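You operate a simulated robot arm through the tools that you are given. There is no shell and no other tool.

Carry out the task below with a simulated robot arm. There is one attempt and no reset: what you move stays moved.

TASK
Put the purple cap from the top of the dark bench on the mat on the teal table and the grey cap on the top of the drawer cabinet. Put the grey token marked "OK" from the white bench on top of the white case and the grey token marked "hold" on the brown-topped red bench. Put the green pad on the grey bench away on the teal table. Put the white corner cap from the steel bench on the parts bench and the teal corner cap on the black panel tray. Do these in any order. Set down upright: corner cap.

Only the result counts: the job must be done as asked and must still hold three seconds after the hand-in. Knocking over, shifting, dropping, spilling or breaking anything else fails it. Lids that push on must go on centred and level and be pressed home; caps that screw on are set level and turned clockwise until they are tight.

THE ROBOT
A 7-joint arm with a fingered hand on a trunk, on a base that moves. Base frame: it is fixed to the floor where the robot stands at the start and does not move with it; the origin is under the middle of the robot, x ahead of it, y to its left, z up; the surface under the hand at the start is at about z = 800. Units: mm, degrees, N and s.
With the tool pointing down near the work surface it reaches from about 320 to 720 mm from the robot's upright axis, wherever it stands. Its first joint turns from -166.0 to 166.0 degrees. Places, roughly: black panel tray (21x18 cm) [-1160, -1340, 800]; brown-topped red bench [-5000, -4200, 800]; cap [500, -250, 750]; corner cap [-1000, -2500, 750]; green pad (7x10x4 cm) [-8300, -4600, 800]; grey token [-6750, -4000, 750]; mat on the teal table (26x24 cm) [-480, 4240, 780]; parts bench [700, 1400, 800]; teal table [-600, 4400, 800]; top of the drawer cabinet (27x25 cm) [-3060, 2560, 1020]; white case (16x15x13 cm) [-7100, -4200, 800]. Payload 4 kg.
The tool frame sits at the grasp point between the pads (the TCP): z along the fingers, y along the line on which they close. The tips reach 26 mm beyond it. The gripper opens to 148 mm; its body begins 73 mm behind the TCP. The gripper is a hand of 3 fingers: y runs from the thumb to the fingers, the wrist lies at [0, 0, -239] in the tool frame, and closing takes about 1.5 s.
Orientation is that of the tool frame in the base frame, as a unit quaternion [w, x, y, z]. With the fingers straight down and closing along the base's y, the tool's x points along the base's -x, its y along +y and its z along -z.

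THE INTERFACE
- The arm moves only by the tool apply_moves. Its argument "motion" is a list that holds one entry, the list of rows, each a list of 7 numbers: the shift along the base's x, y, z in units of 40 mm (1.0 is 40 mm), then the turn, a rotation vector about the base's x, y, z in units of 5 degrees (1.0 is 5 degrees), then the gripper command, from -1 (fully open) to 1 (shut), values between in proportion. In form: [[[tx, ty, tz, wx, wy, wz, fingers], ...]]. A call has 1 to 20 rows; each row shifts and turns the commanded pose from where the row before left it. A call with a number of a shift or a turn outside -1 to 1 is refused whole. Each row takes 0.2 s and may step no farther than 50 mm and 8.6 degrees from the row before; otherwise, or with a gripper value out of range, the whole call is refused. Where a pose cannot be reached the arm comes as near as it can. A force on the tool above 40 N (or 10 N above the force at the start of the call, whichever is more), or a blocked arm, ends the call early, and 0.2 s more pass. Each finger travels about 72 mm/s and halts on what it meets, pressing with about 29 N; the grip force reading is that of the motor and also rises with nothing between the fingers. The clock runs only during rows and for 0.2 s after the last one: add rows that do not move to give the fingers time. It gives the time, the measured TCP pose, the force on the tool (base axes), the opening and the grip force at its end, in the units of the frame above (readings bear some noise), with the torque about the TCP (base axes, N m) and any sound that the robot's microphone picked up.
- Cameras (640 x 400 px; columns grow to the right, rows downward): "scene" is now at [12.8, 110.3, 1487.2]; the picture's right is [-0.29, -0.96, 0.00], its down [-0.71, 0.22, -0.67] and it looks along [0.64, -0.20, -0.74] (base axes); focal length 259 px, centre (320, 200). "wrist" rides on the gripper at [68, -39, -90] in the tool frame; the picture's right is [0.50, 0.87, 0.00], its down [-0.65, 0.38, -0.65] and it looks along [-0.57, 0.33, 0.76] (tool axes); focal length 222 px, centre (320, 200). There is no depth. A picture from a camera that has moved, and an enlarged one, comes with that camera's place and axes in the base frame and with its lens. The place of the scene camera against the robot may be out by one fixed shift of up to 25 mm in any direction.
- get_image(camera): a new picture of that camera. The clock stands still meanwhile.
- lift_body(by): slides the trunk up (or, below 0, down) by that many mm; the arm and the scene camera ride with it, the base frame stays. It gives what a move gives, with no picture.
- roll_base(legs): drives the robot by 1 to 6 legs, each [ahead, left, turn to the left] in mm, mm and degrees, along the robot's own axes; the way and the turn of a leg run together, so that a leg with both is an arc; at most 1500 mm and 180 degrees a leg. The arm and the cameras ride along, it lands a little off, and it stops where it bumps. It gives what a move gives.
- grasp_type(shape): the hand has 3 fingers and takes this shape, open, in about a second: jaw (thumb against the fingers, like two jaws); tri (thumb and two fingers); tip (a fingertip pinch); poke (one finger out to press); point (the index stretched); flat (the hand flat); cup (the hand cupped); fist (a fist). The gripper value then closes the fingers along that shape, each until it touches; the sizes above hold for jaw. It gives what a move gives, with no picture.
- pan_tilt(pan, tilt): turns the head with the scene camera to pan (to the left, within 155 degrees either way) and tilt (down, from -29 to 69), counted from straight ahead of the robot. It gives what a move gives.
- close_up(camera, box): a new picture of the part [left, top, right, bottom] of that camera's present view, enlarged. The clock stands still meanwhile.
- sign_off(): hands the job in; it is judged then, once.

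Places have to be worked out from the pictures, the camera data and where the tool is seen. Open the gripper and draw the arm clear of the work before you hand the job in, unless the task says otherwise.

The tools are called after ">>>" by a JSON object that holds its "name" and its "arguments". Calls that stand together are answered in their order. apply_moves: Moves the arm, as the interface text tells. Its arguments: {"type":"object","properties":{"motion":{"type":"array"}},"required":["motion"]} The other tools are called the same way: lift_body (by) moves the trunk up or down; grasp_type (shape) gives the hand a shape; roll_base (legs) drives the base; pan_tilt (pan, tilt) turns the head that bears the scene camera; get_image (camera) takes a picture; close_up (camera, box) takes an enlarged picture of a part of a camera's view; sign_off () hands the job in.

At the start:

```text
clock: 0.0
ee_pos: [341.8, -200.1, 1076.2]
tcp_rot: [0.0, 0.0, 1.0, 0.0]
contact_force: [-0.2, -0.1, -1.1]
moment: [0.0, 0.02, -0.02]
width: 148.0
finger_force: 0.0
shape: jaw
trunk travel left (down, up): [-450.0, 140.0]
robot x, y, heading: [0.0, -0.6, 0.1]
head pan, tilt (commanded): [-17.1, 48.0]
```

scene: 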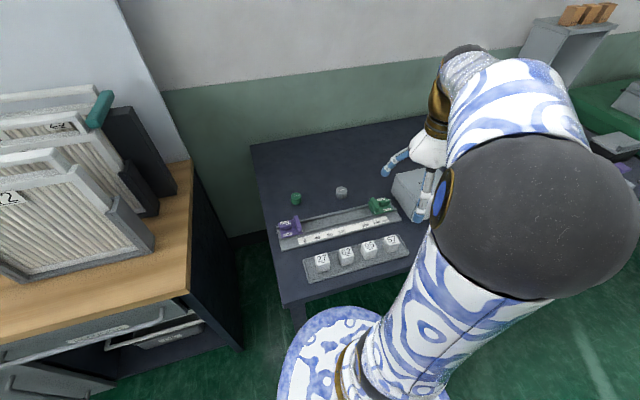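
wrist: 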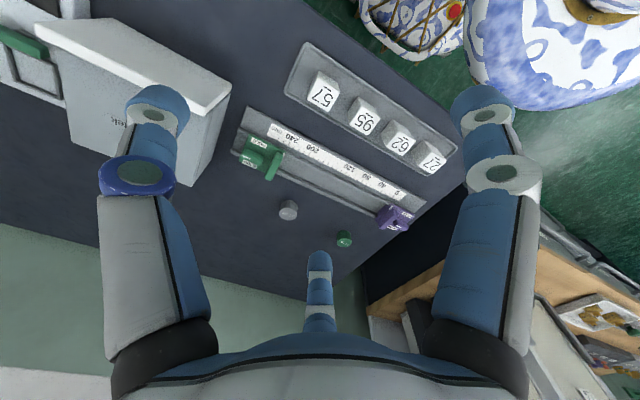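

The scene shows the dark bench with small items: a green and a grey cap, and a rail with purple and green slides. I enlarge both views to tell them apart.

>>> {"name": "close_up", "arguments": {"camera": "scene", "box": [240, 120, 460, 300]}}

>>> {"name": "close_up", "arguments": {"camera": "wrist", "box": [220, 40, 480, 260]}}

```text
2.22 times, centred on (350, 210) of scene
camera zoom: at [12.8, 110.3, 1487.2], right [-0.29, -0.96, 0.0], down [-0.71, 0.22, -0.67], along [0.64, -0.2, -0.74], focal length 576 px, centre (253, 178)
```

zoom: 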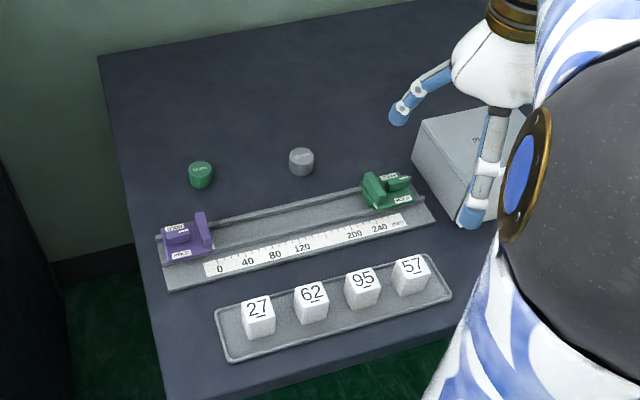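

```text
1.82 times, centred on (350, 150) of wrist
camera zoom: at [273.2, -240.2, 1167.3], right [-0.5, 0.87, 0.0], down [0.65, 0.38, 0.65], along [0.57, 0.33, -0.76], focal length 404 px, centre (266, 291)
```

zoom: 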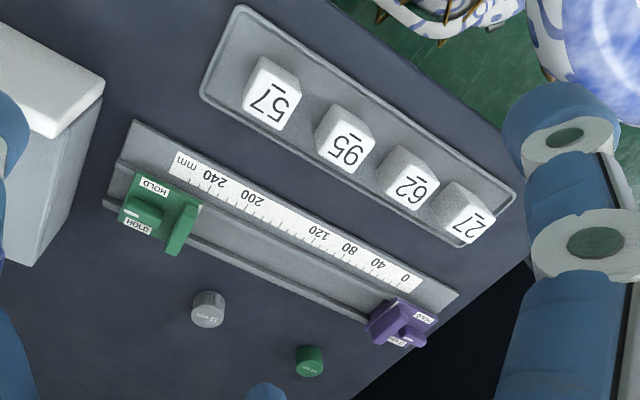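

No purple cap is visible yet; the arm hides the right part of the bench. I turn the head around to survey.

>>> {"name": "pan_tilt", "arguments": {"pan": -50, "tilt": 40}}

>>> {"name": "get_image", "arguments": {"camera": "scene"}}

>>> {"name": "pan_tilt", "arguments": {"pan": 20, "tilt": 40}}

>>> {"name": "get_image", "arguments": {"camera": "scene"}}

>>> {"name": "pan_tilt", "arguments": {"pan": 80, "tilt": 20}}

>>> {"name": "get_image", "arguments": {"camera": "scene"}}

>>> {"name": "pan_tilt", "arguments": {"pan": 150, "tilt": 15}}

>>> {"name": "get_image", "arguments": {"camera": "scene"}}

>>> {"name": "pan_tilt", "arguments": {"pan": -110, "tilt": 20}}

>>> {"name": "get_image", "arguments": {"camera": "scene"}}

>>> {"name": "pan_tilt", "arguments": {"pan": -155, "tilt": 15}}

>>> {"name": "get_image", "arguments": {"camera": "scene"}}

```text
clock: 1.0
ee_pos: [341.5, -199.9, 1075.5]
tcp_rot: [0.0, 0.001, 1.0, -0.001]
contact_force: [0.2, 0.3, 0.1]
moment: [-0.01, -0.03, 0.0]
width: 147.6
finger_force: 0.1
shape: jaw
trunk travel left (down, up): [-450.0, 140.0]
robot x, y, heading: [-0.2, 0.0, -0.0]
head pan, tilt (commanded): [-50.0, 40.0]
```

```text
taken
camera scene: at [-7.9, 68.4, 1498.6], right [-0.77, -0.64, 0.0], down [-0.41, 0.49, -0.77], along [0.49, -0.59, -0.64], focal length 259 px, centre (320, 200)
```

scene: 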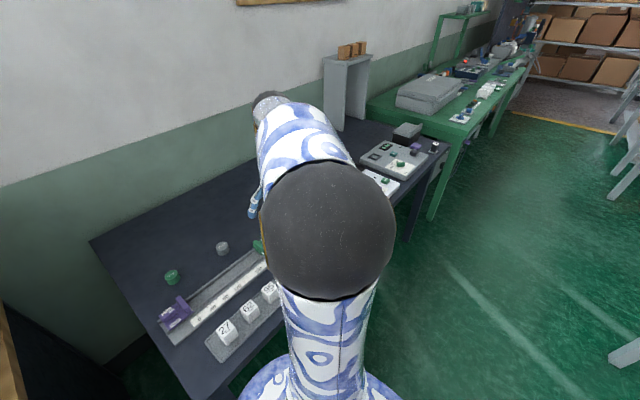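

```text
clock: 2.4
ee_pos: [341.6, -201.4, 1075.9]
tcp_rot: [0.0, 0.0, 1.0, 0.0]
contact_force: [0.1, -0.4, 0.0]
moment: [-0.01, 0.0, 0.0]
width: 148.0
finger_force: 0.2
shape: jaw
trunk travel left (down, up): [-450.0, 140.0]
robot x, y, heading: [2.3, 1.5, 0.0]
head pan, tilt (commanded): [20.0, 40.0]
```

```text
taken
camera scene: at [17.3, 162.5, 1498.6], right [0.34, -0.94, 0.0], down [-0.6, -0.22, -0.77], along [0.72, 0.26, -0.64], focal length 259 px, centre (320, 200)
```

scene: 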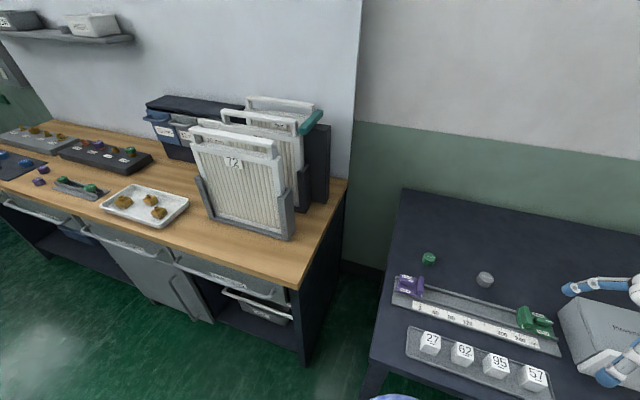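

```text
clock: 3.7
ee_pos: [340.9, -200.3, 1077.3]
tcp_rot: [-0.001, 0.0, 1.0, 0.0]
contact_force: [0.5, -0.9, 0.1]
moment: [-0.02, 0.0, 0.01]
width: 148.3
finger_force: 0.1
shape: jaw
trunk travel left (down, up): [-450.0, 140.0]
robot x, y, heading: [2.1, -3.7, -0.1]
head pan, tilt (commanded): [80.0, 20.0]
```

```text
taken
camera scene: at [-46.4, 225.2, 1530.0], right [0.98, -0.17, 0.0], down [-0.06, -0.34, -0.94], along [0.16, 0.93, -0.34], focal length 259 px, centre (320, 200)
```

scene: 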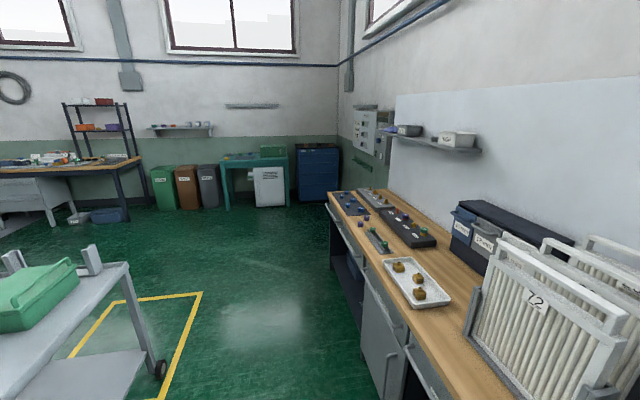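

```text
clock: 5.1
ee_pos: [340.8, -201.9, 1076.2]
tcp_rot: [0.0, 0.0, 1.0, 0.0]
contact_force: [0.4, -1.0, 0.1]
moment: [-0.01, 0.03, -0.02]
width: 148.1
finger_force: 0.2
shape: jaw
trunk travel left (down, up): [-450.0, 140.0]
robot x, y, heading: [0.9, -1.1, -0.1]
head pan, tilt (commanded): [150.0, 15.0]
```

```text
taken
camera scene: at [-143.4, 180.2, 1538.2], right [0.5, 0.87, 0.0], down [0.22, -0.13, -0.97], along [-0.84, 0.48, -0.26], focal length 259 px, centre (320, 200)
```

scene: 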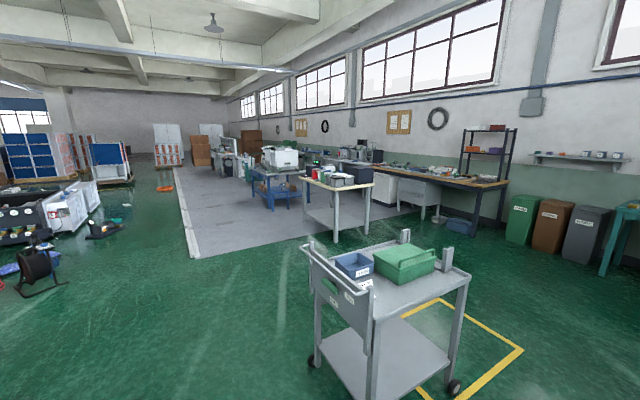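

```text
clock: 8.7
ee_pos: [342.3, -199.5, 1075.9]
tcp_rot: [0.001, 0.001, 1.0, 0.0]
contact_force: [-0.1, 0.0, 0.7]
moment: [0.04, -0.02, 0.02]
width: 147.8
finger_force: 0.0
shape: jaw
trunk travel left (down, up): [-450.0, 140.0]
robot x, y, heading: [1.1, 1.7, -0.0]
head pan, tilt (commanded): [-110.0, 20.0]
```

```text
taken
camera scene: at [-94.4, 46.0, 1530.0], right [-0.94, 0.34, 0.0], down [0.12, 0.32, -0.94], along [-0.32, -0.88, -0.34], focal length 259 px, centre (320, 200)
```

scene: 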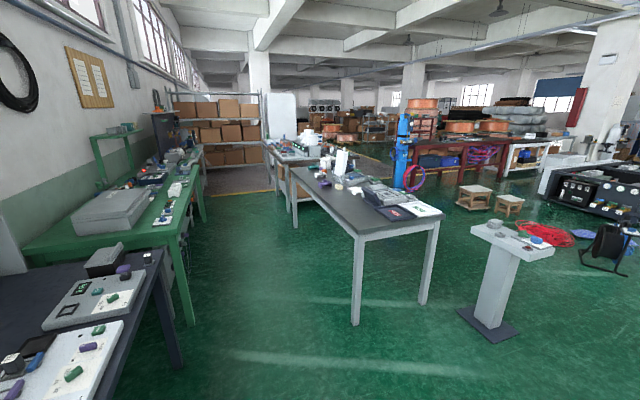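

```text
clock: 9.8
ee_pos: [340.7, -201.1, 1076.2]
tcp_rot: [0.0, 0.001, 1.0, 0.0]
contact_force: [0.2, -0.3, -0.4]
moment: [-0.03, 0.0, 0.01]
width: 147.9
finger_force: 0.0
shape: jaw
trunk travel left (down, up): [-450.0, 140.0]
robot x, y, heading: [-3.8, 1.3, 0.2]
head pan, tilt (commanded): [-154.7, 15.0]
```

```text
taken
camera scene: at [-147.0, 93.5, 1538.2], right [-0.43, 0.9, 0.0], down [0.23, 0.11, -0.97], along [-0.87, -0.41, -0.26], focal length 259 px, centre (320, 200)
```

scene: 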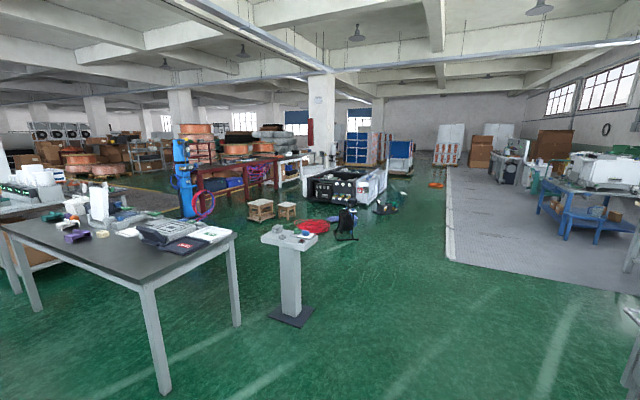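

The dark bench runs on to the right with more parts (panels, small colored items). I drive 500 mm to the right and look at that part of the bench.

>>> {"name": "roll_base", "arguments": {"legs": [[0, -500, 0]]}}

>>> {"name": "pan_tilt", "arguments": {"pan": -35, "tilt": 45}}

>>> {"name": "get_image", "arguments": {"camera": "scene"}}

>>> {"name": "get_image", "arguments": {"camera": "wrist"}}

>>> {"name": "pan_tilt", "arguments": {"pan": 15, "tilt": 45}}

>>> {"name": "get_image", "arguments": {"camera": "scene"}}

```text
clock: 12.8
ee_pos: [341.9, -700.6, 1075.8]
tcp_rot: [0.001, -0.001, 1.0, 0.0]
contact_force: [0.6, -0.5, -0.2]
moment: [0.01, 0.01, 0.0]
width: 147.9
finger_force: 0.1
shape: jaw
trunk travel left (down, up): [-450.0, 140.0]
robot x, y, heading: [-1.9, -504.0, -0.0]
head pan, tilt (commanded): [-154.7, 15.0]
```

```text
clock: 14.8
ee_pos: [341.5, -701.8, 1075.9]
tcp_rot: [0.0, -0.001, 1.0, 0.0]
contact_force: [0.5, -0.5, 0.7]
moment: [0.0, 0.0, -0.03]
width: 147.9
finger_force: 0.0
shape: jaw
trunk travel left (down, up): [-450.0, 140.0]
robot x, y, heading: [-0.5, -504.5, 0.0]
head pan, tilt (commanded): [-35.0, 45.0]
```

```text
taken
camera scene: at [4.1, -414.9, 1491.4], right [-0.57, -0.82, 0.0], down [-0.58, 0.41, -0.71], along [0.58, -0.41, -0.71], focal length 259 px, centre (320, 200)
```

scene: 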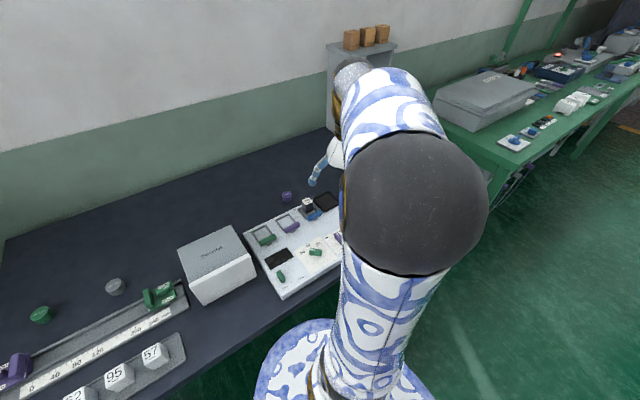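

```text
taken
camera wrist: at [273.5, -741.7, 1167.3], right [-0.5, 0.87, 0.0], down [0.65, 0.38, 0.65], along [0.57, 0.33, -0.76], focal length 222 px, centre (320, 200)
```

wrist: 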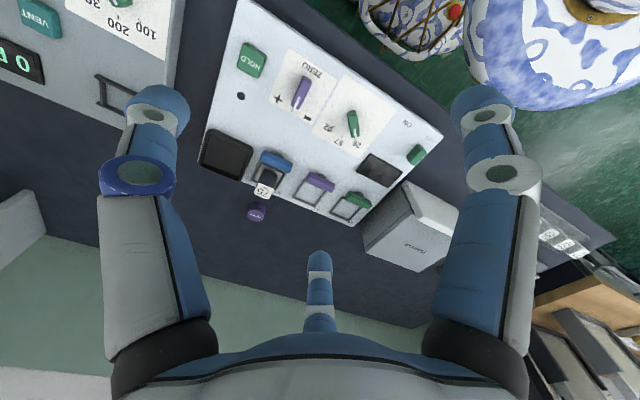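

```text
clock: 16.0
ee_pos: [341.9, -702.1, 1075.4]
tcp_rot: [0.0, -0.001, 1.0, 0.0]
contact_force: [0.1, 0.4, 1.0]
moment: [0.01, 0.04, -0.01]
width: 148.0
finger_force: 0.0
shape: jaw
trunk travel left (down, up): [-450.0, 140.0]
robot x, y, heading: [2.8, -501.4, -0.1]
head pan, tilt (commanded): [15.0, 45.0]
```

```text
taken
camera scene: at [16.0, -347.2, 1491.4], right [0.26, -0.97, 0.0], down [-0.68, -0.18, -0.71], along [0.68, 0.18, -0.71], focal length 259 px, centre (320, 200)
```

scene: 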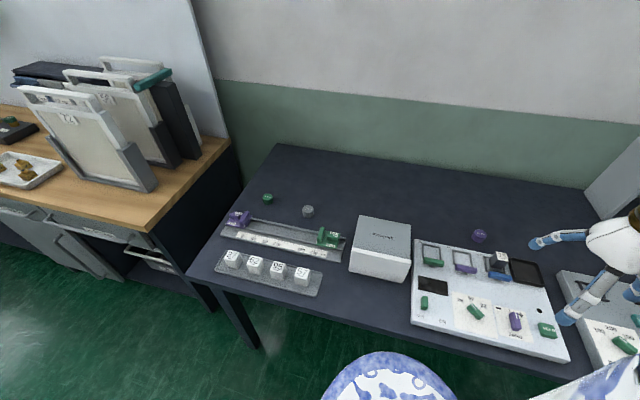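

The purple cap stands behind the white switch panel, near (257, 212) in the wrist view. I look closer at all caps.

>>> {"name": "close_up", "arguments": {"camera": "wrist", "box": [200, 130, 360, 240]}}

>>> {"name": "close_up", "arguments": {"camera": "scene", "box": [420, 200, 560, 290]}}

>>> {"name": "close_up", "arguments": {"camera": "scene", "box": [220, 170, 380, 280]}}

```text
3.64 times, centred on (280, 185) of wrist
camera zoom: at [273.5, -741.7, 1167.3], right [-0.5, 0.87, 0.0], down [0.65, 0.38, 0.65], along [0.57, 0.33, -0.76], focal length 808 px, centre (466, 254)
```

zoom: 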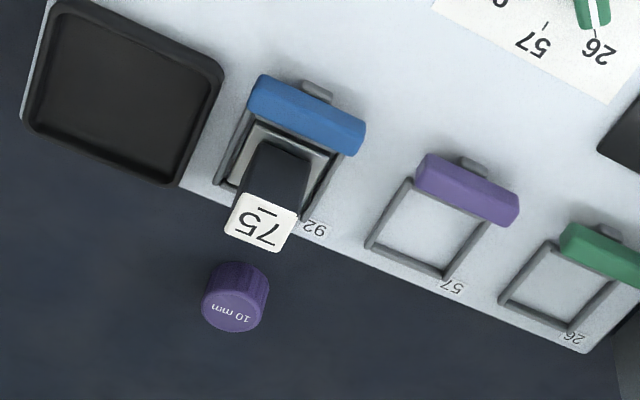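

```text
4.44 times, centred on (490, 245) of scene
camera zoom: at [16.0, -347.2, 1491.4], right [0.26, -0.97, 0.0], down [-0.68, -0.18, -0.71], along [0.68, 0.18, -0.71], focal length 1152 px, centre (-436, 0)
```

zoom: 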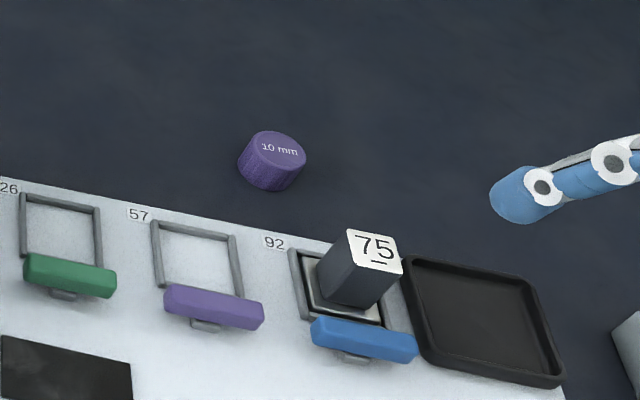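

```text
3.64 times, centred on (300, 225) of scene
camera zoom: at [16.0, -347.2, 1491.4], right [0.26, -0.97, 0.0], down [-0.68, -0.18, -0.71], along [0.68, 0.18, -0.71], focal length 942 px, centre (393, 109)
```

zoom: 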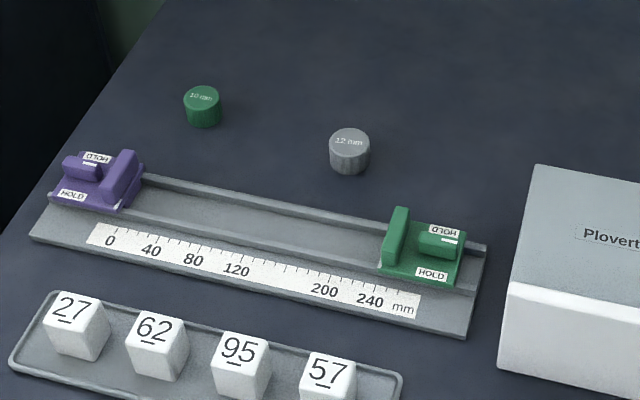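

The purple cap ("10 mm") stands alone behind the panel at roughly (630, -693), and the grey cap is "12 mm". I bring the open hand nearer the purple cap, staying high, to measure it with the wrist camera.

>>> {"name": "apply_moves", "arguments": {"motion": [[[0.9, 0, -0.3, 0, 0, 0, -1], [0.9, 0, -0.3, 0, 0, 0, -1], [0.9, 0, -0.3, 0, 0, 0, -1], [0.9, 0, -0.3, 0, 0, 0, -1], [0.9, 0, -0.3, 0, 0, 0, -1], [0, 0, 0, 0, 0, 0, -1]]]}}

>>> {"name": "get_image", "arguments": {"camera": "wrist"}}

>>> {"name": "get_image", "arguments": {"camera": "scene"}}

```text
clock: 17.4
ee_pos: [523.9, -701.4, 1015.6]
tcp_rot: [0.001, -0.001, 1.0, 0.0]
contact_force: [-0.6, 0.4, 0.1]
moment: [-0.05, 0.03, -0.03]
width: 147.8
finger_force: 0.0
shape: jaw
trunk travel left (down, up): [-450.0, 140.0]
robot x, y, heading: [3.3, -503.0, 0.2]
head pan, tilt (commanded): [15.0, 45.0]
```

```text
taken
camera wrist: at [454.7, -741.6, 1106.8], right [-0.5, 0.87, 0.0], down [0.65, 0.38, 0.65], along [0.57, 0.33, -0.76], focal length 222 px, centre (320, 200)
```

wrist: 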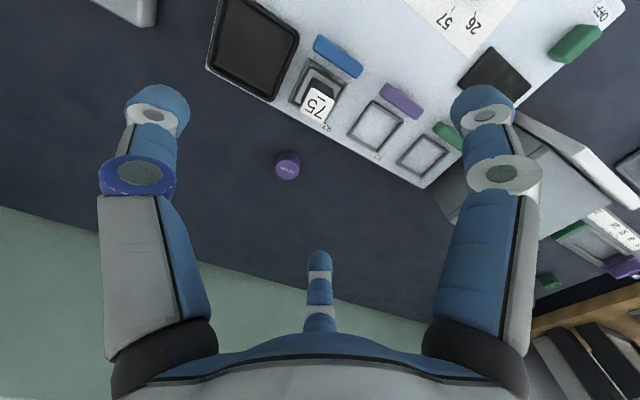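

```text
taken
camera scene: at [16.3, -347.2, 1491.4], right [0.26, -0.97, 0.0], down [-0.68, -0.18, -0.71], along [0.68, 0.18, -0.71], focal length 259 px, centre (320, 200)
```

scene: 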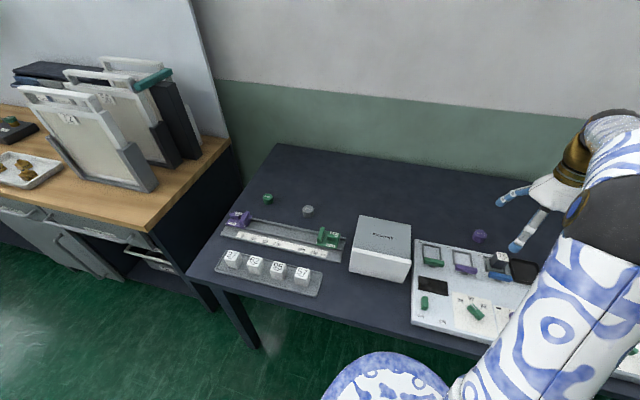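

>>> {"name": "close_up", "arguments": {"camera": "wrist", "box": [240, 130, 340, 200]}}

```text
5.71 times, centred on (290, 165) of wrist
camera zoom: at [454.7, -741.6, 1106.8], right [-0.5, 0.87, 0.0], down [0.65, 0.38, 0.65], along [0.57, 0.33, -0.76], focal length 1269 px, centre (491, 400)
```

zoom: 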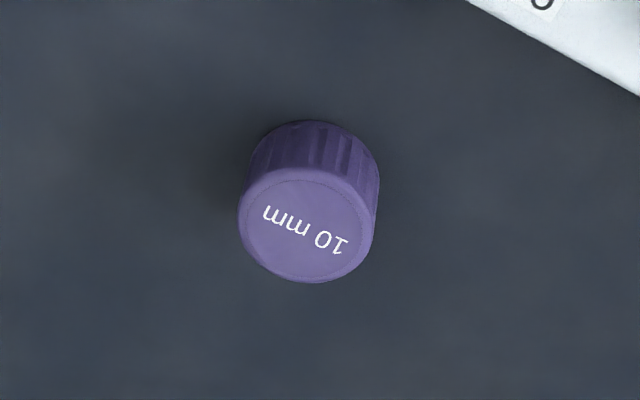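

The two wrist rays meet at the purple cap's top centre, about (641, -691.5, 822), diameter about 36 mm, so the bench top is near z = 800. I close the hand in the air to see how the jaw shape closes at cap width.

>>> {"name": "apply_moves", "arguments": {"motion": [[[0, 0, 0, 0, 0, 0, 0.4], [0, 0, 0, 0, 0, 0, 0.4], [0, 0, 0, 0, 0, 0, 0.4], [0, 0, 0, 0, 0, 0, 0.4], [0, 0, 0, 0, 0, 0, 0.4], [0, 0, 0, 0, 0, 0, 0.4], [0, 0, 0, 0, 0, 0, 0.4]]]}}

>>> {"name": "get_image", "arguments": {"camera": "wrist"}}

>>> {"name": "close_up", "arguments": {"camera": "scene", "box": [440, 100, 640, 280]}}

```text
clock: 19.0
ee_pos: [522.7, -701.6, 1015.2]
tcp_rot: [-0.001, -0.001, 1.0, 0.0]
contact_force: [0.2, 0.4, -0.5]
moment: [0.02, -0.06, -0.03]
width: 45.0
finger_force: 0.1
shape: jaw
trunk travel left (down, up): [-450.0, 140.0]
robot x, y, heading: [0.3, -503.9, 0.2]
head pan, tilt (commanded): [15.0, 45.0]
```

```text
taken
camera wrist: at [454.2, -741.7, 1107.1], right [-0.5, 0.87, 0.0], down [0.65, 0.38, 0.65], along [0.57, 0.33, -0.76], focal length 222 px, centre (320, 200)
```

wrist: 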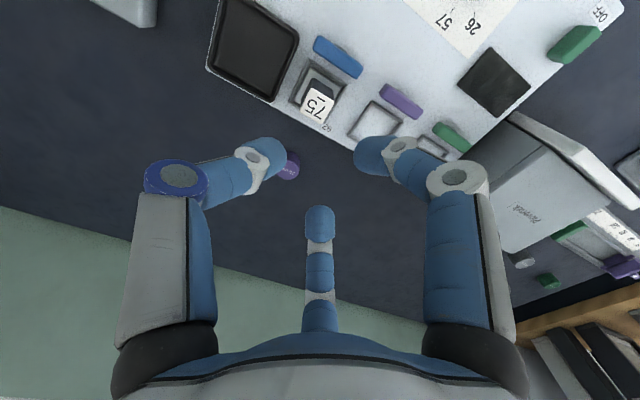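

```text
2.22 times, centred on (540, 190) of scene
camera zoom: at [16.1, -347.2, 1491.4], right [0.26, -0.97, 0.0], down [-0.68, -0.18, -0.71], along [0.68, 0.18, -0.71], focal length 576 px, centre (-169, 222)
```

zoom: 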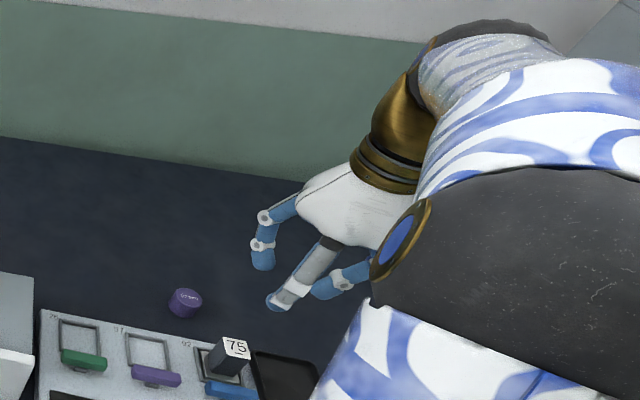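

In jaw shape the two fingers sit about 52 mm apart, wide for a 36 mm cap. I try the "tri" shape in the air to see its geometry open and partly closed.

>>> {"name": "grasp_type", "arguments": {"shape": "tri"}}

>>> {"name": "get_image", "arguments": {"camera": "wrist"}}

>>> {"name": "apply_moves", "arguments": {"motion": [[[0, 0, 0, 0, 0, 0, 0.4], [0, 0, 0, 0, 0, 0, 0.4], [0, 0, 0, 0, 0, 0, 0.4], [0, 0, 0, 0, 0, 0, 0.4], [0, 0, 0, 0, 0, 0, 0.4], [0, 0, 0, 0, 0, 0, 0.4], [0, 0, 0, 0, 0, 0, 0.4]]]}}

>>> {"name": "get_image", "arguments": {"camera": "wrist"}}

>>> {"name": "grasp_type", "arguments": {"shape": "tip"}}

>>> {"name": "get_image", "arguments": {"camera": "wrist"}}

>>> {"name": "apply_moves", "arguments": {"motion": [[[0, 0, 0, 0, 0, 0, 0.4], [0, 0, 0, 0, 0, 0, 0.4], [0, 0, 0, 0, 0, 0, 0.4], [0, 0, 0, 0, 0, 0, 0.4], [0, 0, 0, 0, 0, 0, 0.4], [0, 0, 0, 0, 0, 0, 0.4], [0, 0, 0, 0, 0, 0, 0.4]]]}}

>>> {"name": "get_image", "arguments": {"camera": "wrist"}}

```text
clock: 19.9
ee_pos: [521.5, -702.1, 1015.8]
tcp_rot: [0.0, -0.001, 1.0, 0.001]
contact_force: [0.1, -0.4, 0.2]
moment: [0.01, 0.0, 0.0]
width: 147.9
finger_force: 0.0
shape: tri
trunk travel left (down, up): [-450.0, 140.0]
robot x, y, heading: [1.5, -502.9, 0.1]
head pan, tilt (commanded): [15.0, 45.0]
```

```text
taken
camera wrist: at [454.2, -741.7, 1107.1], right [-0.5, 0.87, 0.0], down [0.65, 0.38, 0.65], along [0.57, 0.33, -0.76], focal length 222 px, centre (320, 200)
```

wrist: 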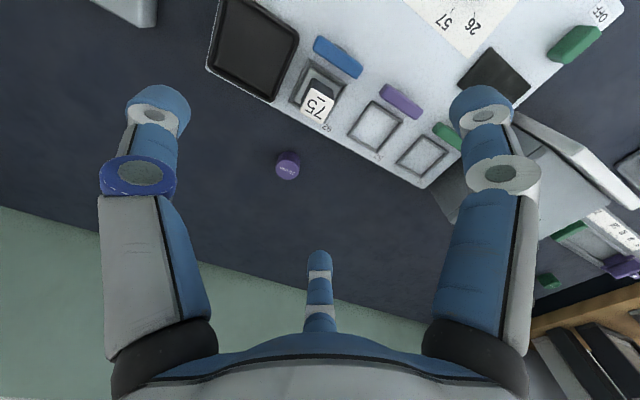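

```text
clock: 21.5
ee_pos: [522.5, -702.4, 1016.2]
tcp_rot: [0.0, -0.001, 1.0, -0.001]
contact_force: [0.3, 0.0, -0.1]
moment: [0.01, 0.0, 0.01]
width: 44.9
finger_force: 0.1
shape: tri
trunk travel left (down, up): [-450.0, 140.0]
robot x, y, heading: [2.3, -499.4, -0.1]
head pan, tilt (commanded): [15.0, 45.0]
```

```text
taken
camera wrist: at [454.2, -741.7, 1107.1], right [-0.5, 0.87, 0.0], down [0.65, 0.38, 0.65], along [0.57, 0.33, -0.76], focal length 222 px, centre (320, 200)
```

wrist: 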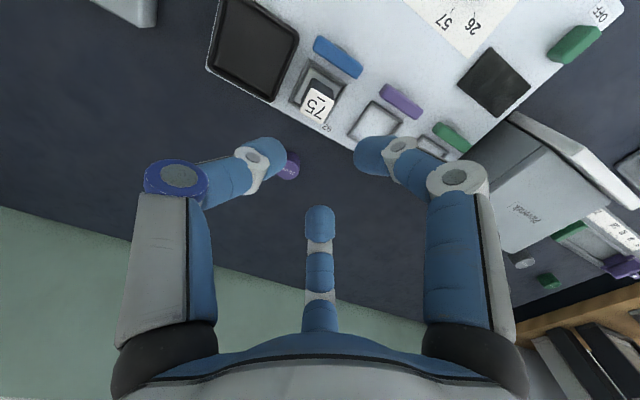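

```text
clock: 22.4
ee_pos: [521.4, -702.6, 1015.9]
tcp_rot: [-0.001, -0.001, 1.0, 0.001]
contact_force: [-1.0, -0.1, 0.4]
moment: [-0.02, -0.03, 0.02]
width: 148.0
finger_force: 0.1
shape: tip
trunk travel left (down, up): [-450.0, 140.0]
robot x, y, heading: [2.8, -504.3, -0.0]
head pan, tilt (commanded): [15.0, 45.0]
```

```text
taken
camera wrist: at [454.2, -741.7, 1107.1], right [-0.5, 0.87, 0.0], down [0.65, 0.38, 0.65], along [0.57, 0.33, -0.76], focal length 222 px, centre (320, 200)
```

wrist: 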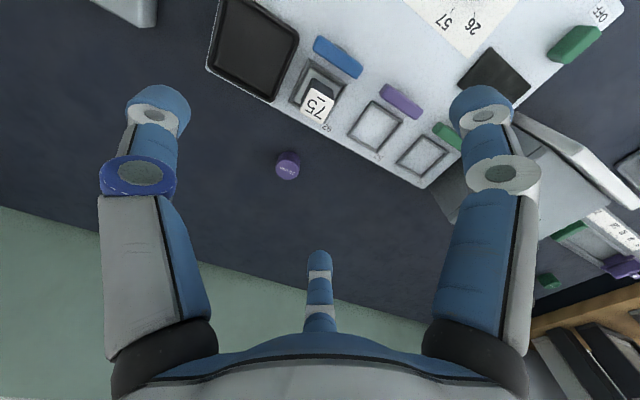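

```text
clock: 24.0
ee_pos: [522.7, -701.9, 1016.9]
tcp_rot: [0.0, -0.001, 1.0, -0.001]
contact_force: [-0.3, -0.7, 0.5]
moment: [-0.02, 0.0, 0.02]
width: 44.7
finger_force: 0.0
shape: tip
trunk travel left (down, up): [-450.0, 140.0]
robot x, y, heading: [0.1, -501.8, 0.4]
head pan, tilt (commanded): [15.0, 45.0]
```

```text
taken
camera wrist: at [454.2, -741.7, 1107.1], right [-0.5, 0.87, 0.0], down [0.65, 0.38, 0.65], along [0.57, 0.33, -0.76], focal length 222 px, centre (320, 200)
```

wrist: 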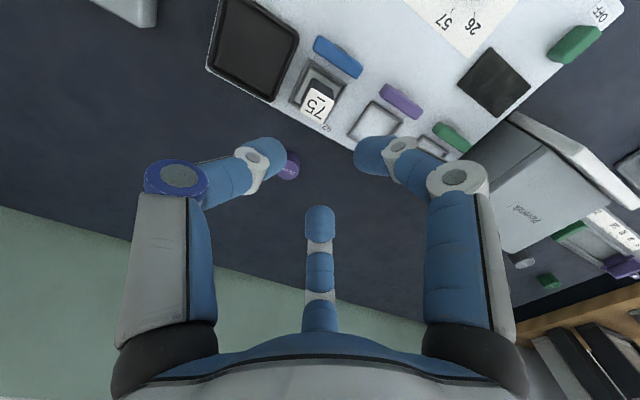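

All three shapes are the same concentric three-finger closing here, so a round cap should be gripped well. I centre over the cap with fingers part open (about 80 mm) and come down to z ≈ 870 for a check.

>>> {"name": "apply_moves", "arguments": {"motion": [[[0.99, 0.09, 0, 0, 0, 0, -0.08], [0.99, 0.09, 0, 0, 0, 0, -0.08], [0.99, 0.09, 0, 0, 0, 0, -0.08], [0, 0, -0.9, 0, 0, 0, -0.08], [0, 0, -0.9, 0, 0, 0, -0.08], [0, 0, -0.9, 0, 0, 0, -0.08], [0, 0, -0.9, 0, 0, 0, -0.08], [0, 0, 0, 0, 0, 0, -0.08]]]}}

>>> {"name": "get_image", "arguments": {"camera": "wrist"}}

>>> {"name": "close_up", "arguments": {"camera": "scene", "box": [420, 130, 620, 290]}}

```text
clock: 25.8
ee_pos: [640.7, -691.6, 870.8]
tcp_rot: [0.0, -0.002, 1.0, 0.0]
contact_force: [-1.0, -0.4, 1.0]
moment: [0.04, -0.02, 0.0]
width: 79.5
finger_force: 0.0
shape: tip
trunk travel left (down, up): [-450.0, 140.0]
robot x, y, heading: [0.5, -501.4, 0.1]
head pan, tilt (commanded): [15.0, 45.0]
```

```text
taken
camera wrist: at [572.5, -731.2, 961.8], right [-0.5, 0.87, 0.0], down [0.65, 0.38, 0.65], along [0.57, 0.33, -0.76], focal length 222 px, centre (320, 200)
```

wrist: 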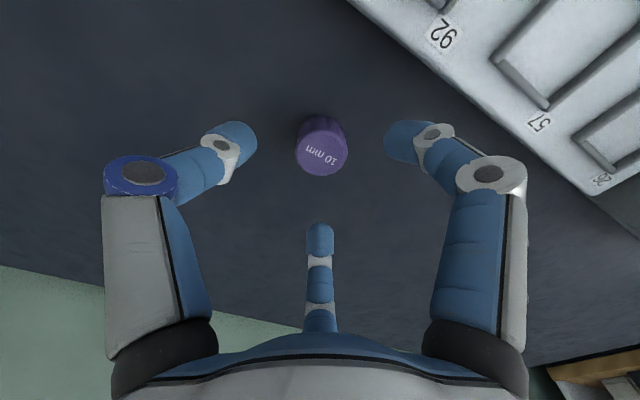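

```text
2.50 times, centred on (520, 210) of scene
camera zoom: at [16.3, -347.2, 1491.4], right [0.26, -0.97, 0.0], down [-0.68, -0.18, -0.71], along [0.68, 0.18, -0.71], focal length 648 px, centre (-180, 175)
```

zoom: 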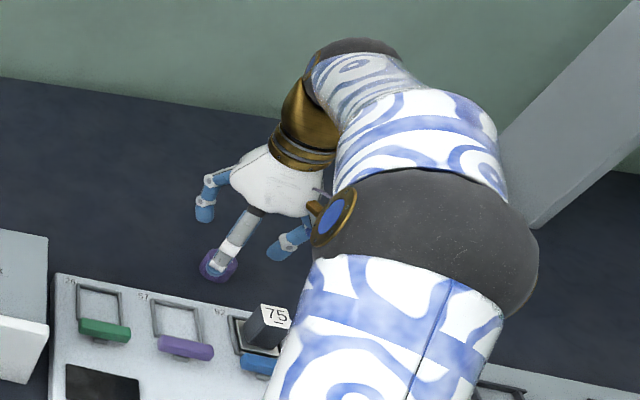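

The cap is centred under the hand. I lower 38 mm to TCP z ≈ 832, then close.

>>> {"name": "apply_moves", "arguments": {"motion": [[[0, 0, -0.5, 0, 0, 0, -0.08], [0, 0, -0.48, 0, 0, 0, -0.08], [0, 0, 0, 0, 0, 0, -0.08]]]}}

>>> {"name": "get_image", "arguments": {"camera": "wrist"}}

```text
clock: 26.6
ee_pos: [640.7, -691.3, 831.2]
tcp_rot: [-0.001, -0.001, 1.0, 0.0]
contact_force: [-0.4, 0.2, -0.4]
moment: [0.0, -0.02, 0.01]
width: 79.7
finger_force: 0.1
shape: tip
trunk travel left (down, up): [-450.0, 140.0]
robot x, y, heading: [-0.7, -502.7, -0.2]
head pan, tilt (commanded): [15.0, 45.0]
```

```text
taken
camera wrist: at [572.2, -731.3, 922.9], right [-0.5, 0.87, 0.0], down [0.65, 0.38, 0.65], along [0.57, 0.33, -0.76], focal length 222 px, centre (320, 200)
```

wrist: 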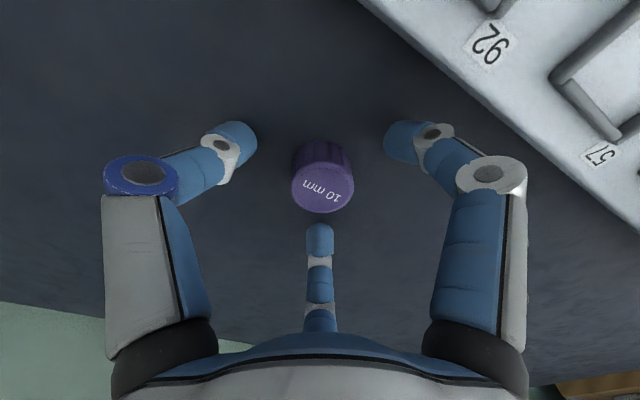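

Clear of contact and centred; I close the fingers fully.

>>> {"name": "apply_moves", "arguments": {"motion": [[[0, 0, 0, 0, 0, 0, 1], [0, 0, 0, 0, 0, 0, 1], [0, 0, 0, 0, 0, 0, 1], [0, 0, 0, 0, 0, 0, 1], [0, 0, 0, 0, 0, 0, 1], [0, 0, 0, 0, 0, 0, 1]]]}}

>>> {"name": "get_image", "arguments": {"camera": "wrist"}}

```text
clock: 28.0
ee_pos: [639.6, -691.4, 830.8]
tcp_rot: [0.0, -0.001, 1.0, 0.0]
contact_force: [-1.0, 1.1, 0.2]
moment: [-0.02, 0.03, -0.02]
width: 30.1
finger_force: 29.2
shape: tip
trunk travel left (down, up): [-450.0, 140.0]
robot x, y, heading: [1.3, -500.6, -0.0]
head pan, tilt (commanded): [15.0, 45.0]
```

```text
taken
camera wrist: at [572.2, -731.2, 923.0], right [-0.5, 0.87, 0.0], down [0.65, 0.38, 0.65], along [0.57, 0.33, -0.76], focal length 222 px, centre (320, 200)
```

wrist: 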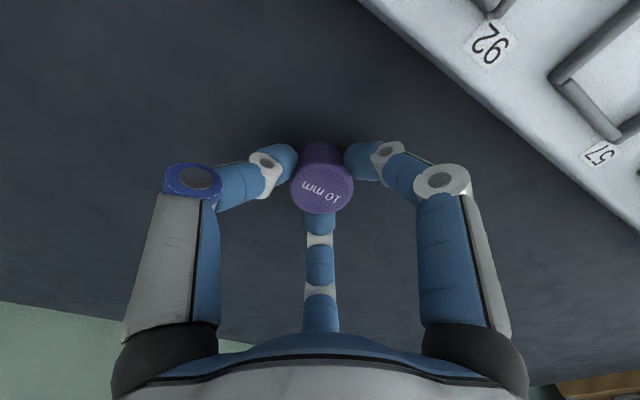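

Gripped (opening 30 mm, 29 N). I lift it straight up about 120 mm and check that it stays in the hand.

>>> {"name": "apply_moves", "arguments": {"motion": [[[0, 0, 0.3, 0, 0, 0, 1], [0, 0, 0.7, 0, 0, 0, 1], [0, 0, 1, 0, 0, 0, 1], [0, 0, 1, 0, 0, 0, 1], [0, 0, 1, 0, 0, 0, 1], [0, 0, 1, 0, 0, 0, 1], [0, 0, 1, 0, 0, 0, 1], [0, 0, 0, 0, 0, 0, 1]]]}}

>>> {"name": "get_image", "arguments": {"camera": "wrist"}}

```text
clock: 29.8
ee_pos: [632.3, -688.6, 1052.4]
tcp_rot: [0.001, -0.001, 1.0, 0.0]
contact_force: [0.4, -0.7, -0.4]
moment: [-0.01, -0.01, -0.01]
width: 30.0
finger_force: 29.1
shape: tip
out of reach, approached as far as the arm can: row 7
trunk travel left (down, up): [-450.0, 140.0]
robot x, y, heading: [2.8, -502.5, 0.0]
head pan, tilt (commanded): [15.0, 45.0]
```

```text
taken
camera wrist: at [563.5, -728.3, 1143.1], right [-0.5, 0.87, 0.0], down [0.65, 0.38, 0.65], along [0.57, 0.33, -0.76], focal length 222 px, centre (320, 200)
```

wrist: 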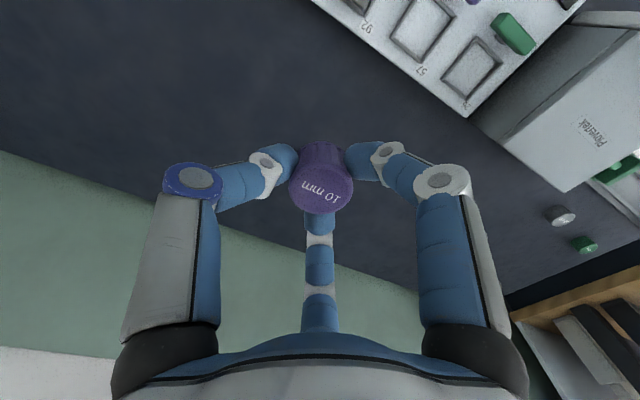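

The cap is held firmly. I draw the arm back over the robot, then back off and look along the corridor before driving toward the teal table.

>>> {"name": "apply_moves", "arguments": {"motion": [[[-1, 0.3, 0, 0, 0, 0, 1], [-1, 0.3, 0, 0, 0, 0, 1], [-1, 0.3, 0, 0, 0, 0, 1], [-1, 0.3, 0, 0, 0, 0, 1], [-1, 0.3, 0, 0, 0, 0, 1], [-1, 0.3, 0, 0, 0, 0, 1], [-1, 0.3, 0, 0, 0, 0, 1], [-0.3, 0, 0, 0, 0, 0, 1]]]}}

>>> {"name": "roll_base", "arguments": {"legs": [[-200, 0, 0], [0, 0, 90], [1500, 0, 0]]}}

>>> {"name": "pan_tilt", "arguments": {"pan": 0, "tilt": 25}}

>>> {"name": "get_image", "arguments": {"camera": "scene"}}

```text
clock: 31.6
ee_pos: [339.8, -603.1, 1052.2]
tcp_rot: [0.001, -0.001, 1.0, -0.001]
contact_force: [0.4, -0.8, -1.3]
moment: [-0.04, -0.01, -0.02]
width: 29.9
finger_force: 29.2
shape: tip
trunk travel left (down, up): [-450.0, 140.0]
robot x, y, heading: [-5.2, -503.0, 0.0]
head pan, tilt (commanded): [15.0, 45.0]
```

```text
clock: 44.0
ee_pos: [-94.1, 1339.6, 1053.0]
tcp_rot: [0.0, -0.706, 0.708, 0.0]
contact_force: [-0.9, 0.8, -0.8]
moment: [0.03, 0.01, -0.01]
width: 30.0
finger_force: 28.6
shape: tip
trunk travel left (down, up): [-450.0, 140.0]
robot x, y, heading: [-200.4, 999.3, 89.9]
head pan, tilt (commanded): [15.0, 45.0]
```

```text
clock: 44.9
ee_pos: [-94.7, 1338.8, 1053.7]
tcp_rot: [0.0, -0.706, 0.708, -0.001]
contact_force: [-0.1, 0.1, -1.2]
moment: [0.01, -0.01, 0.01]
width: 30.1
finger_force: 29.1
shape: tip
trunk travel left (down, up): [-450.0, 140.0]
robot x, y, heading: [-196.2, 1001.8, 89.9]
head pan, tilt (commanded): [0.0, 25.0]
```

```text
taken
camera scene: at [-351.4, 1014.9, 1521.9], right [1.0, 0.0, 0.0], down [0.0, -0.42, -0.91], along [0.0, 0.91, -0.42], focal length 259 px, centre (320, 200)
```

scene: 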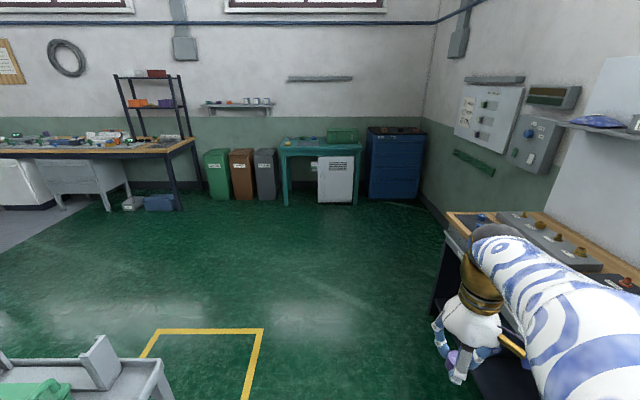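

The teal table is ahead with its front near y ≈ 4130. I drive to about (-480, 3600) facing it, then look down at the table.

>>> {"name": "roll_base", "arguments": {"legs": [[1400, 280, 0], [1200, 0, 0]]}}

>>> {"name": "pan_tilt", "arguments": {"pan": 0, "tilt": 45}}

>>> {"name": "get_image", "arguments": {"camera": "scene"}}

>>> {"name": "get_image", "arguments": {"camera": "wrist"}}

```text
clock: 57.6
ee_pos: [-338.5, 3922.9, 1053.7]
tcp_rot: [0.001, -0.701, 0.713, 0.0]
contact_force: [0.0, 0.5, -0.5]
moment: [0.01, 0.0, -0.03]
width: 30.0
finger_force: 29.1
shape: tip
trunk travel left (down, up): [-450.0, 140.0]
robot x, y, heading: [-448.0, 3583.7, 88.8]
head pan, tilt (commanded): [0.0, 25.0]
```

```text
clock: 58.4
ee_pos: [-337.7, 3922.9, 1053.1]
tcp_rot: [0.001, -0.701, 0.713, 0.001]
contact_force: [-0.7, -0.4, 0.7]
moment: [0.01, 0.01, -0.01]
width: 29.9
finger_force: 28.7
shape: tip
trunk travel left (down, up): [-450.0, 140.0]
robot x, y, heading: [-449.3, 3586.1, 89.0]
head pan, tilt (commanded): [0.0, 45.0]
```

```text
taken
camera scene: at [-599.8, 3591.5, 1491.4], right [1.0, -0.02, 0.0], down [-0.01, -0.71, -0.71], along [0.01, 0.71, -0.71], focal length 259 px, centre (320, 200)
```

scene: 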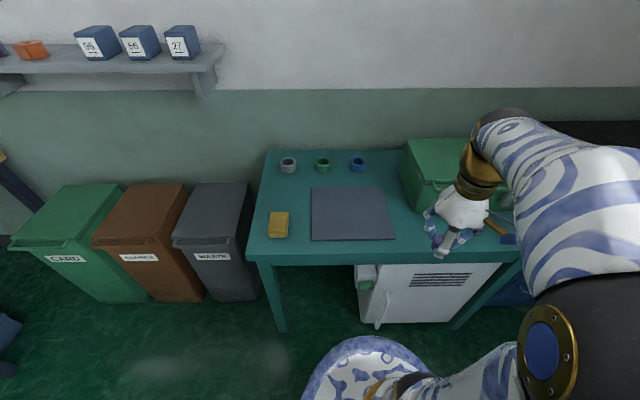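

```text
taken
camera wrist: at [-301.1, 3853.7, 1143.7], right [-0.87, -0.48, 0.0], down [-0.37, 0.66, 0.65], along [-0.32, 0.57, -0.76], focal length 222 px, centre (320, 200)
```

wrist: 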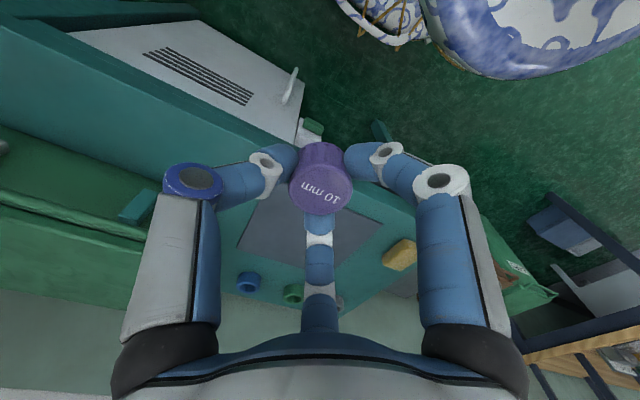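

The mat (dark square) centre is near (-490, 4235). I move the hand toward it, staying high, for a wrist view.

>>> {"name": "apply_moves", "arguments": {"motion": [[[-0.63, 0.86, -0.2, 0, 0, 0, 1], [-0.63, 0.86, -0.2, 0, 0, 0, 1], [-0.63, 0.86, -0.2, 0, 0, 0, 1], [-0.63, 0.86, -0.2, 0, 0, 0, 1], [-0.63, 0.86, -0.2, 0, 0, 0, 1], [-0.63, 0.86, -0.2, 0, 0, 0, 1], [0, 0, 0, 0, 0, 0, 1]]]}}

>>> {"name": "get_image", "arguments": {"camera": "wrist"}}

>>> {"name": "get_image", "arguments": {"camera": "scene"}}

```text
clock: 60.0
ee_pos: [-491.1, 4130.3, 1004.5]
tcp_rot: [-0.001, -0.7, 0.714, 0.001]
contact_force: [0.8, -0.2, -0.4]
moment: [-0.01, -0.01, 0.03]
width: 30.0
finger_force: 29.3
shape: tip
trunk travel left (down, up): [-450.0, 140.0]
robot x, y, heading: [-446.0, 3582.9, 89.2]
head pan, tilt (commanded): [0.0, 45.0]
```

```text
taken
camera wrist: at [-453.3, 4061.0, 1095.0], right [-0.87, -0.48, 0.0], down [-0.37, 0.66, 0.65], along [-0.32, 0.57, -0.76], focal length 222 px, centre (320, 200)
```

wrist: 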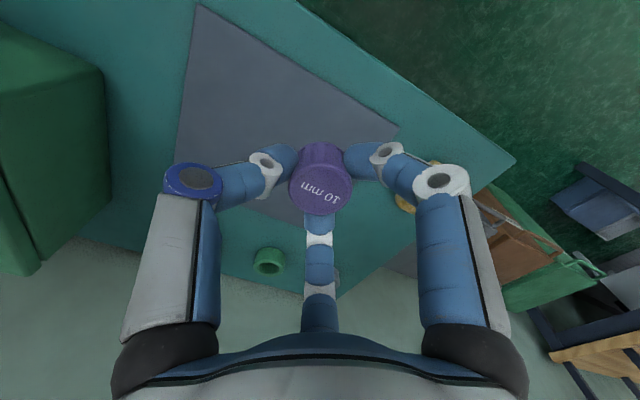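

```text
taken
camera scene: at [-599.9, 3591.8, 1491.3], right [1.0, -0.02, 0.0], down [-0.01, -0.71, -0.71], along [0.01, 0.71, -0.71], focal length 259 px, centre (320, 200)
```

scene: 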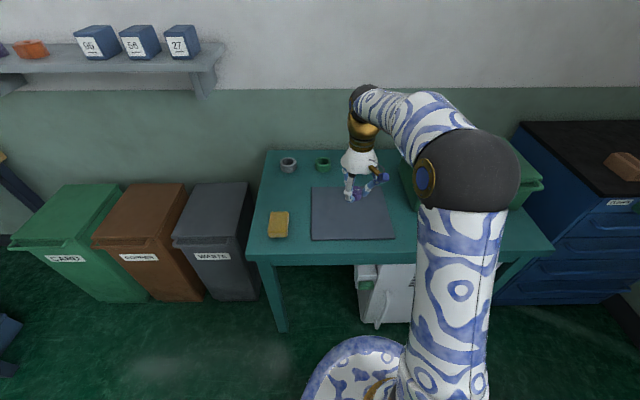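

Using the 26 cm mat width, its front edge is at y ≈ 4118, centre near (-475, 4238), surface z ≈ 802. I move over it and descend to just above.

>>> {"name": "apply_moves", "arguments": {"motion": [[[0.2, 0.8, -0.6, 0, 0, 0, 1], [0.2, 0.8, -0.6, 0, 0, 0, 1], [0, 0.8, -0.6, 0, 0, 0, 1], [0, 0, -1, 0, 0, 0, 1], [0, 0, -0.8, 0, 0, 0, 1], [0, 0, 0, 0, 0, 0, 1]]]}}

>>> {"name": "get_image", "arguments": {"camera": "wrist"}}

>>> {"name": "close_up", "arguments": {"camera": "scene", "box": [240, 130, 440, 260]}}

```text
clock: 61.4
ee_pos: [-472.8, 4225.4, 858.8]
tcp_rot: [0.0, -0.701, 0.713, 0.0]
contact_force: [-0.9, 0.2, -0.2]
moment: [0.02, -0.02, -0.01]
width: 30.0
finger_force: 28.8
shape: tip
trunk travel left (down, up): [-450.0, 140.0]
robot x, y, heading: [-447.5, 3587.9, 89.0]
head pan, tilt (commanded): [0.0, 45.0]
```

```text
taken
camera wrist: at [-435.3, 4156.4, 951.0], right [-0.87, -0.48, 0.0], down [-0.37, 0.66, 0.65], along [-0.32, 0.57, -0.76], focal length 222 px, centre (320, 200)
```

wrist: 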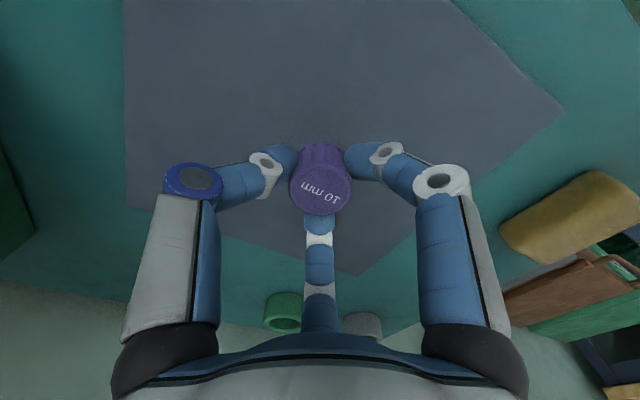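

```text
3.08 times, centred on (340, 195) of scene
camera zoom: at [-599.8, 3591.8, 1491.3], right [1.0, -0.02, 0.0], down [-0.01, -0.71, -0.71], along [0.01, 0.71, -0.71], focal length 797 px, centre (258, 215)
```

zoom: 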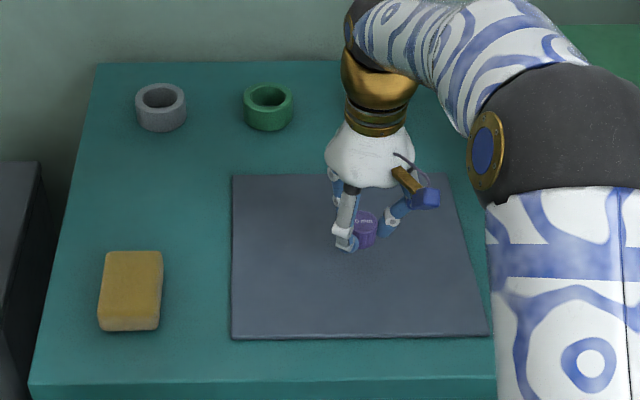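

>>> {"name": "apply_moves", "arguments": {"motion": [[[0, 0, -0.3, 0, 0, 0, 1], [0, 0, -0.25, 0, 0, 0, 1], [0, 0, 0, 0, 0, 0, 1]]]}}

>>> {"name": "apply_moves", "arguments": {"motion": [[[0, 0, -0.05, 0, 0, 0, 1], [0, 0, 0, 0, 0, 0, 1]]]}}

>>> {"name": "get_image", "arguments": {"camera": "wrist"}}

```text
clock: 62.2
ee_pos: [-473.6, 4225.2, 838.5]
tcp_rot: [0.0, -0.701, 0.713, 0.0]
contact_force: [0.1, 0.3, -1.0]
moment: [0.03, -0.02, -0.05]
width: 30.0
finger_force: 29.1
shape: tip
trunk travel left (down, up): [-450.0, 140.0]
robot x, y, heading: [-445.7, 3583.4, 88.9]
head pan, tilt (commanded): [0.0, 45.0]
```

```text
clock: 62.8
ee_pos: [-472.7, 4225.6, 836.9]
tcp_rot: [0.0, -0.701, 0.713, -0.001]
contact_force: [-0.1, -0.1, 0.1]
moment: [-0.01, 0.01, 0.01]
width: 29.7
finger_force: 29.1
shape: tip
trunk travel left (down, up): [-450.0, 140.0]
robot x, y, heading: [-449.0, 3583.5, 89.1]
head pan, tilt (commanded): [0.0, 45.0]
```

```text
taken
camera wrist: at [-435.9, 4156.2, 927.4], right [-0.87, -0.48, 0.0], down [-0.37, 0.66, 0.65], along [-0.32, 0.57, -0.76], focal length 222 px, centre (320, 200)
```

wrist: 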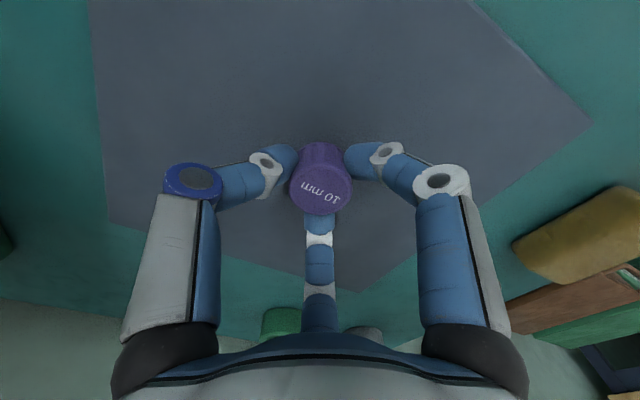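

No contact yet at 837. I keep easing down in small steps, watching the force.

>>> {"name": "apply_moves", "arguments": {"motion": [[[0, 0, -0.05, 0, 0, 0, 1], [0, 0, -0.03, 0, 0, 0, 1]]]}}

>>> {"name": "apply_moves", "arguments": {"motion": [[[0, 0, -0.03, 0, 0, 0, 1], [0, 0, -0.03, 0, 0, 0, 1]]]}}

```text
clock: 63.4
ee_pos: [-472.0, 4224.9, 832.8]
tcp_rot: [0.0, -0.701, 0.714, 0.0]
contact_force: [-0.1, -0.5, -0.9]
moment: [0.02, -0.03, -0.03]
width: 30.1
finger_force: 29.1
shape: tip
trunk travel left (down, up): [-450.0, 140.0]
robot x, y, heading: [-443.5, 3579.8, 89.0]
head pan, tilt (commanded): [0.0, 45.0]
```

```text
clock: 64.0
ee_pos: [-473.6, 4224.1, 831.5]
tcp_rot: [0.0, -0.701, 0.713, 0.001]
contact_force: [-0.4, -1.6, -0.1]
moment: [0.01, -0.01, 0.01]
width: 30.0
finger_force: 28.9
shape: tip
trunk travel left (down, up): [-450.0, 140.0]
robot x, y, heading: [-446.8, 3585.5, 88.7]
head pan, tilt (commanded): [0.0, 45.0]
```

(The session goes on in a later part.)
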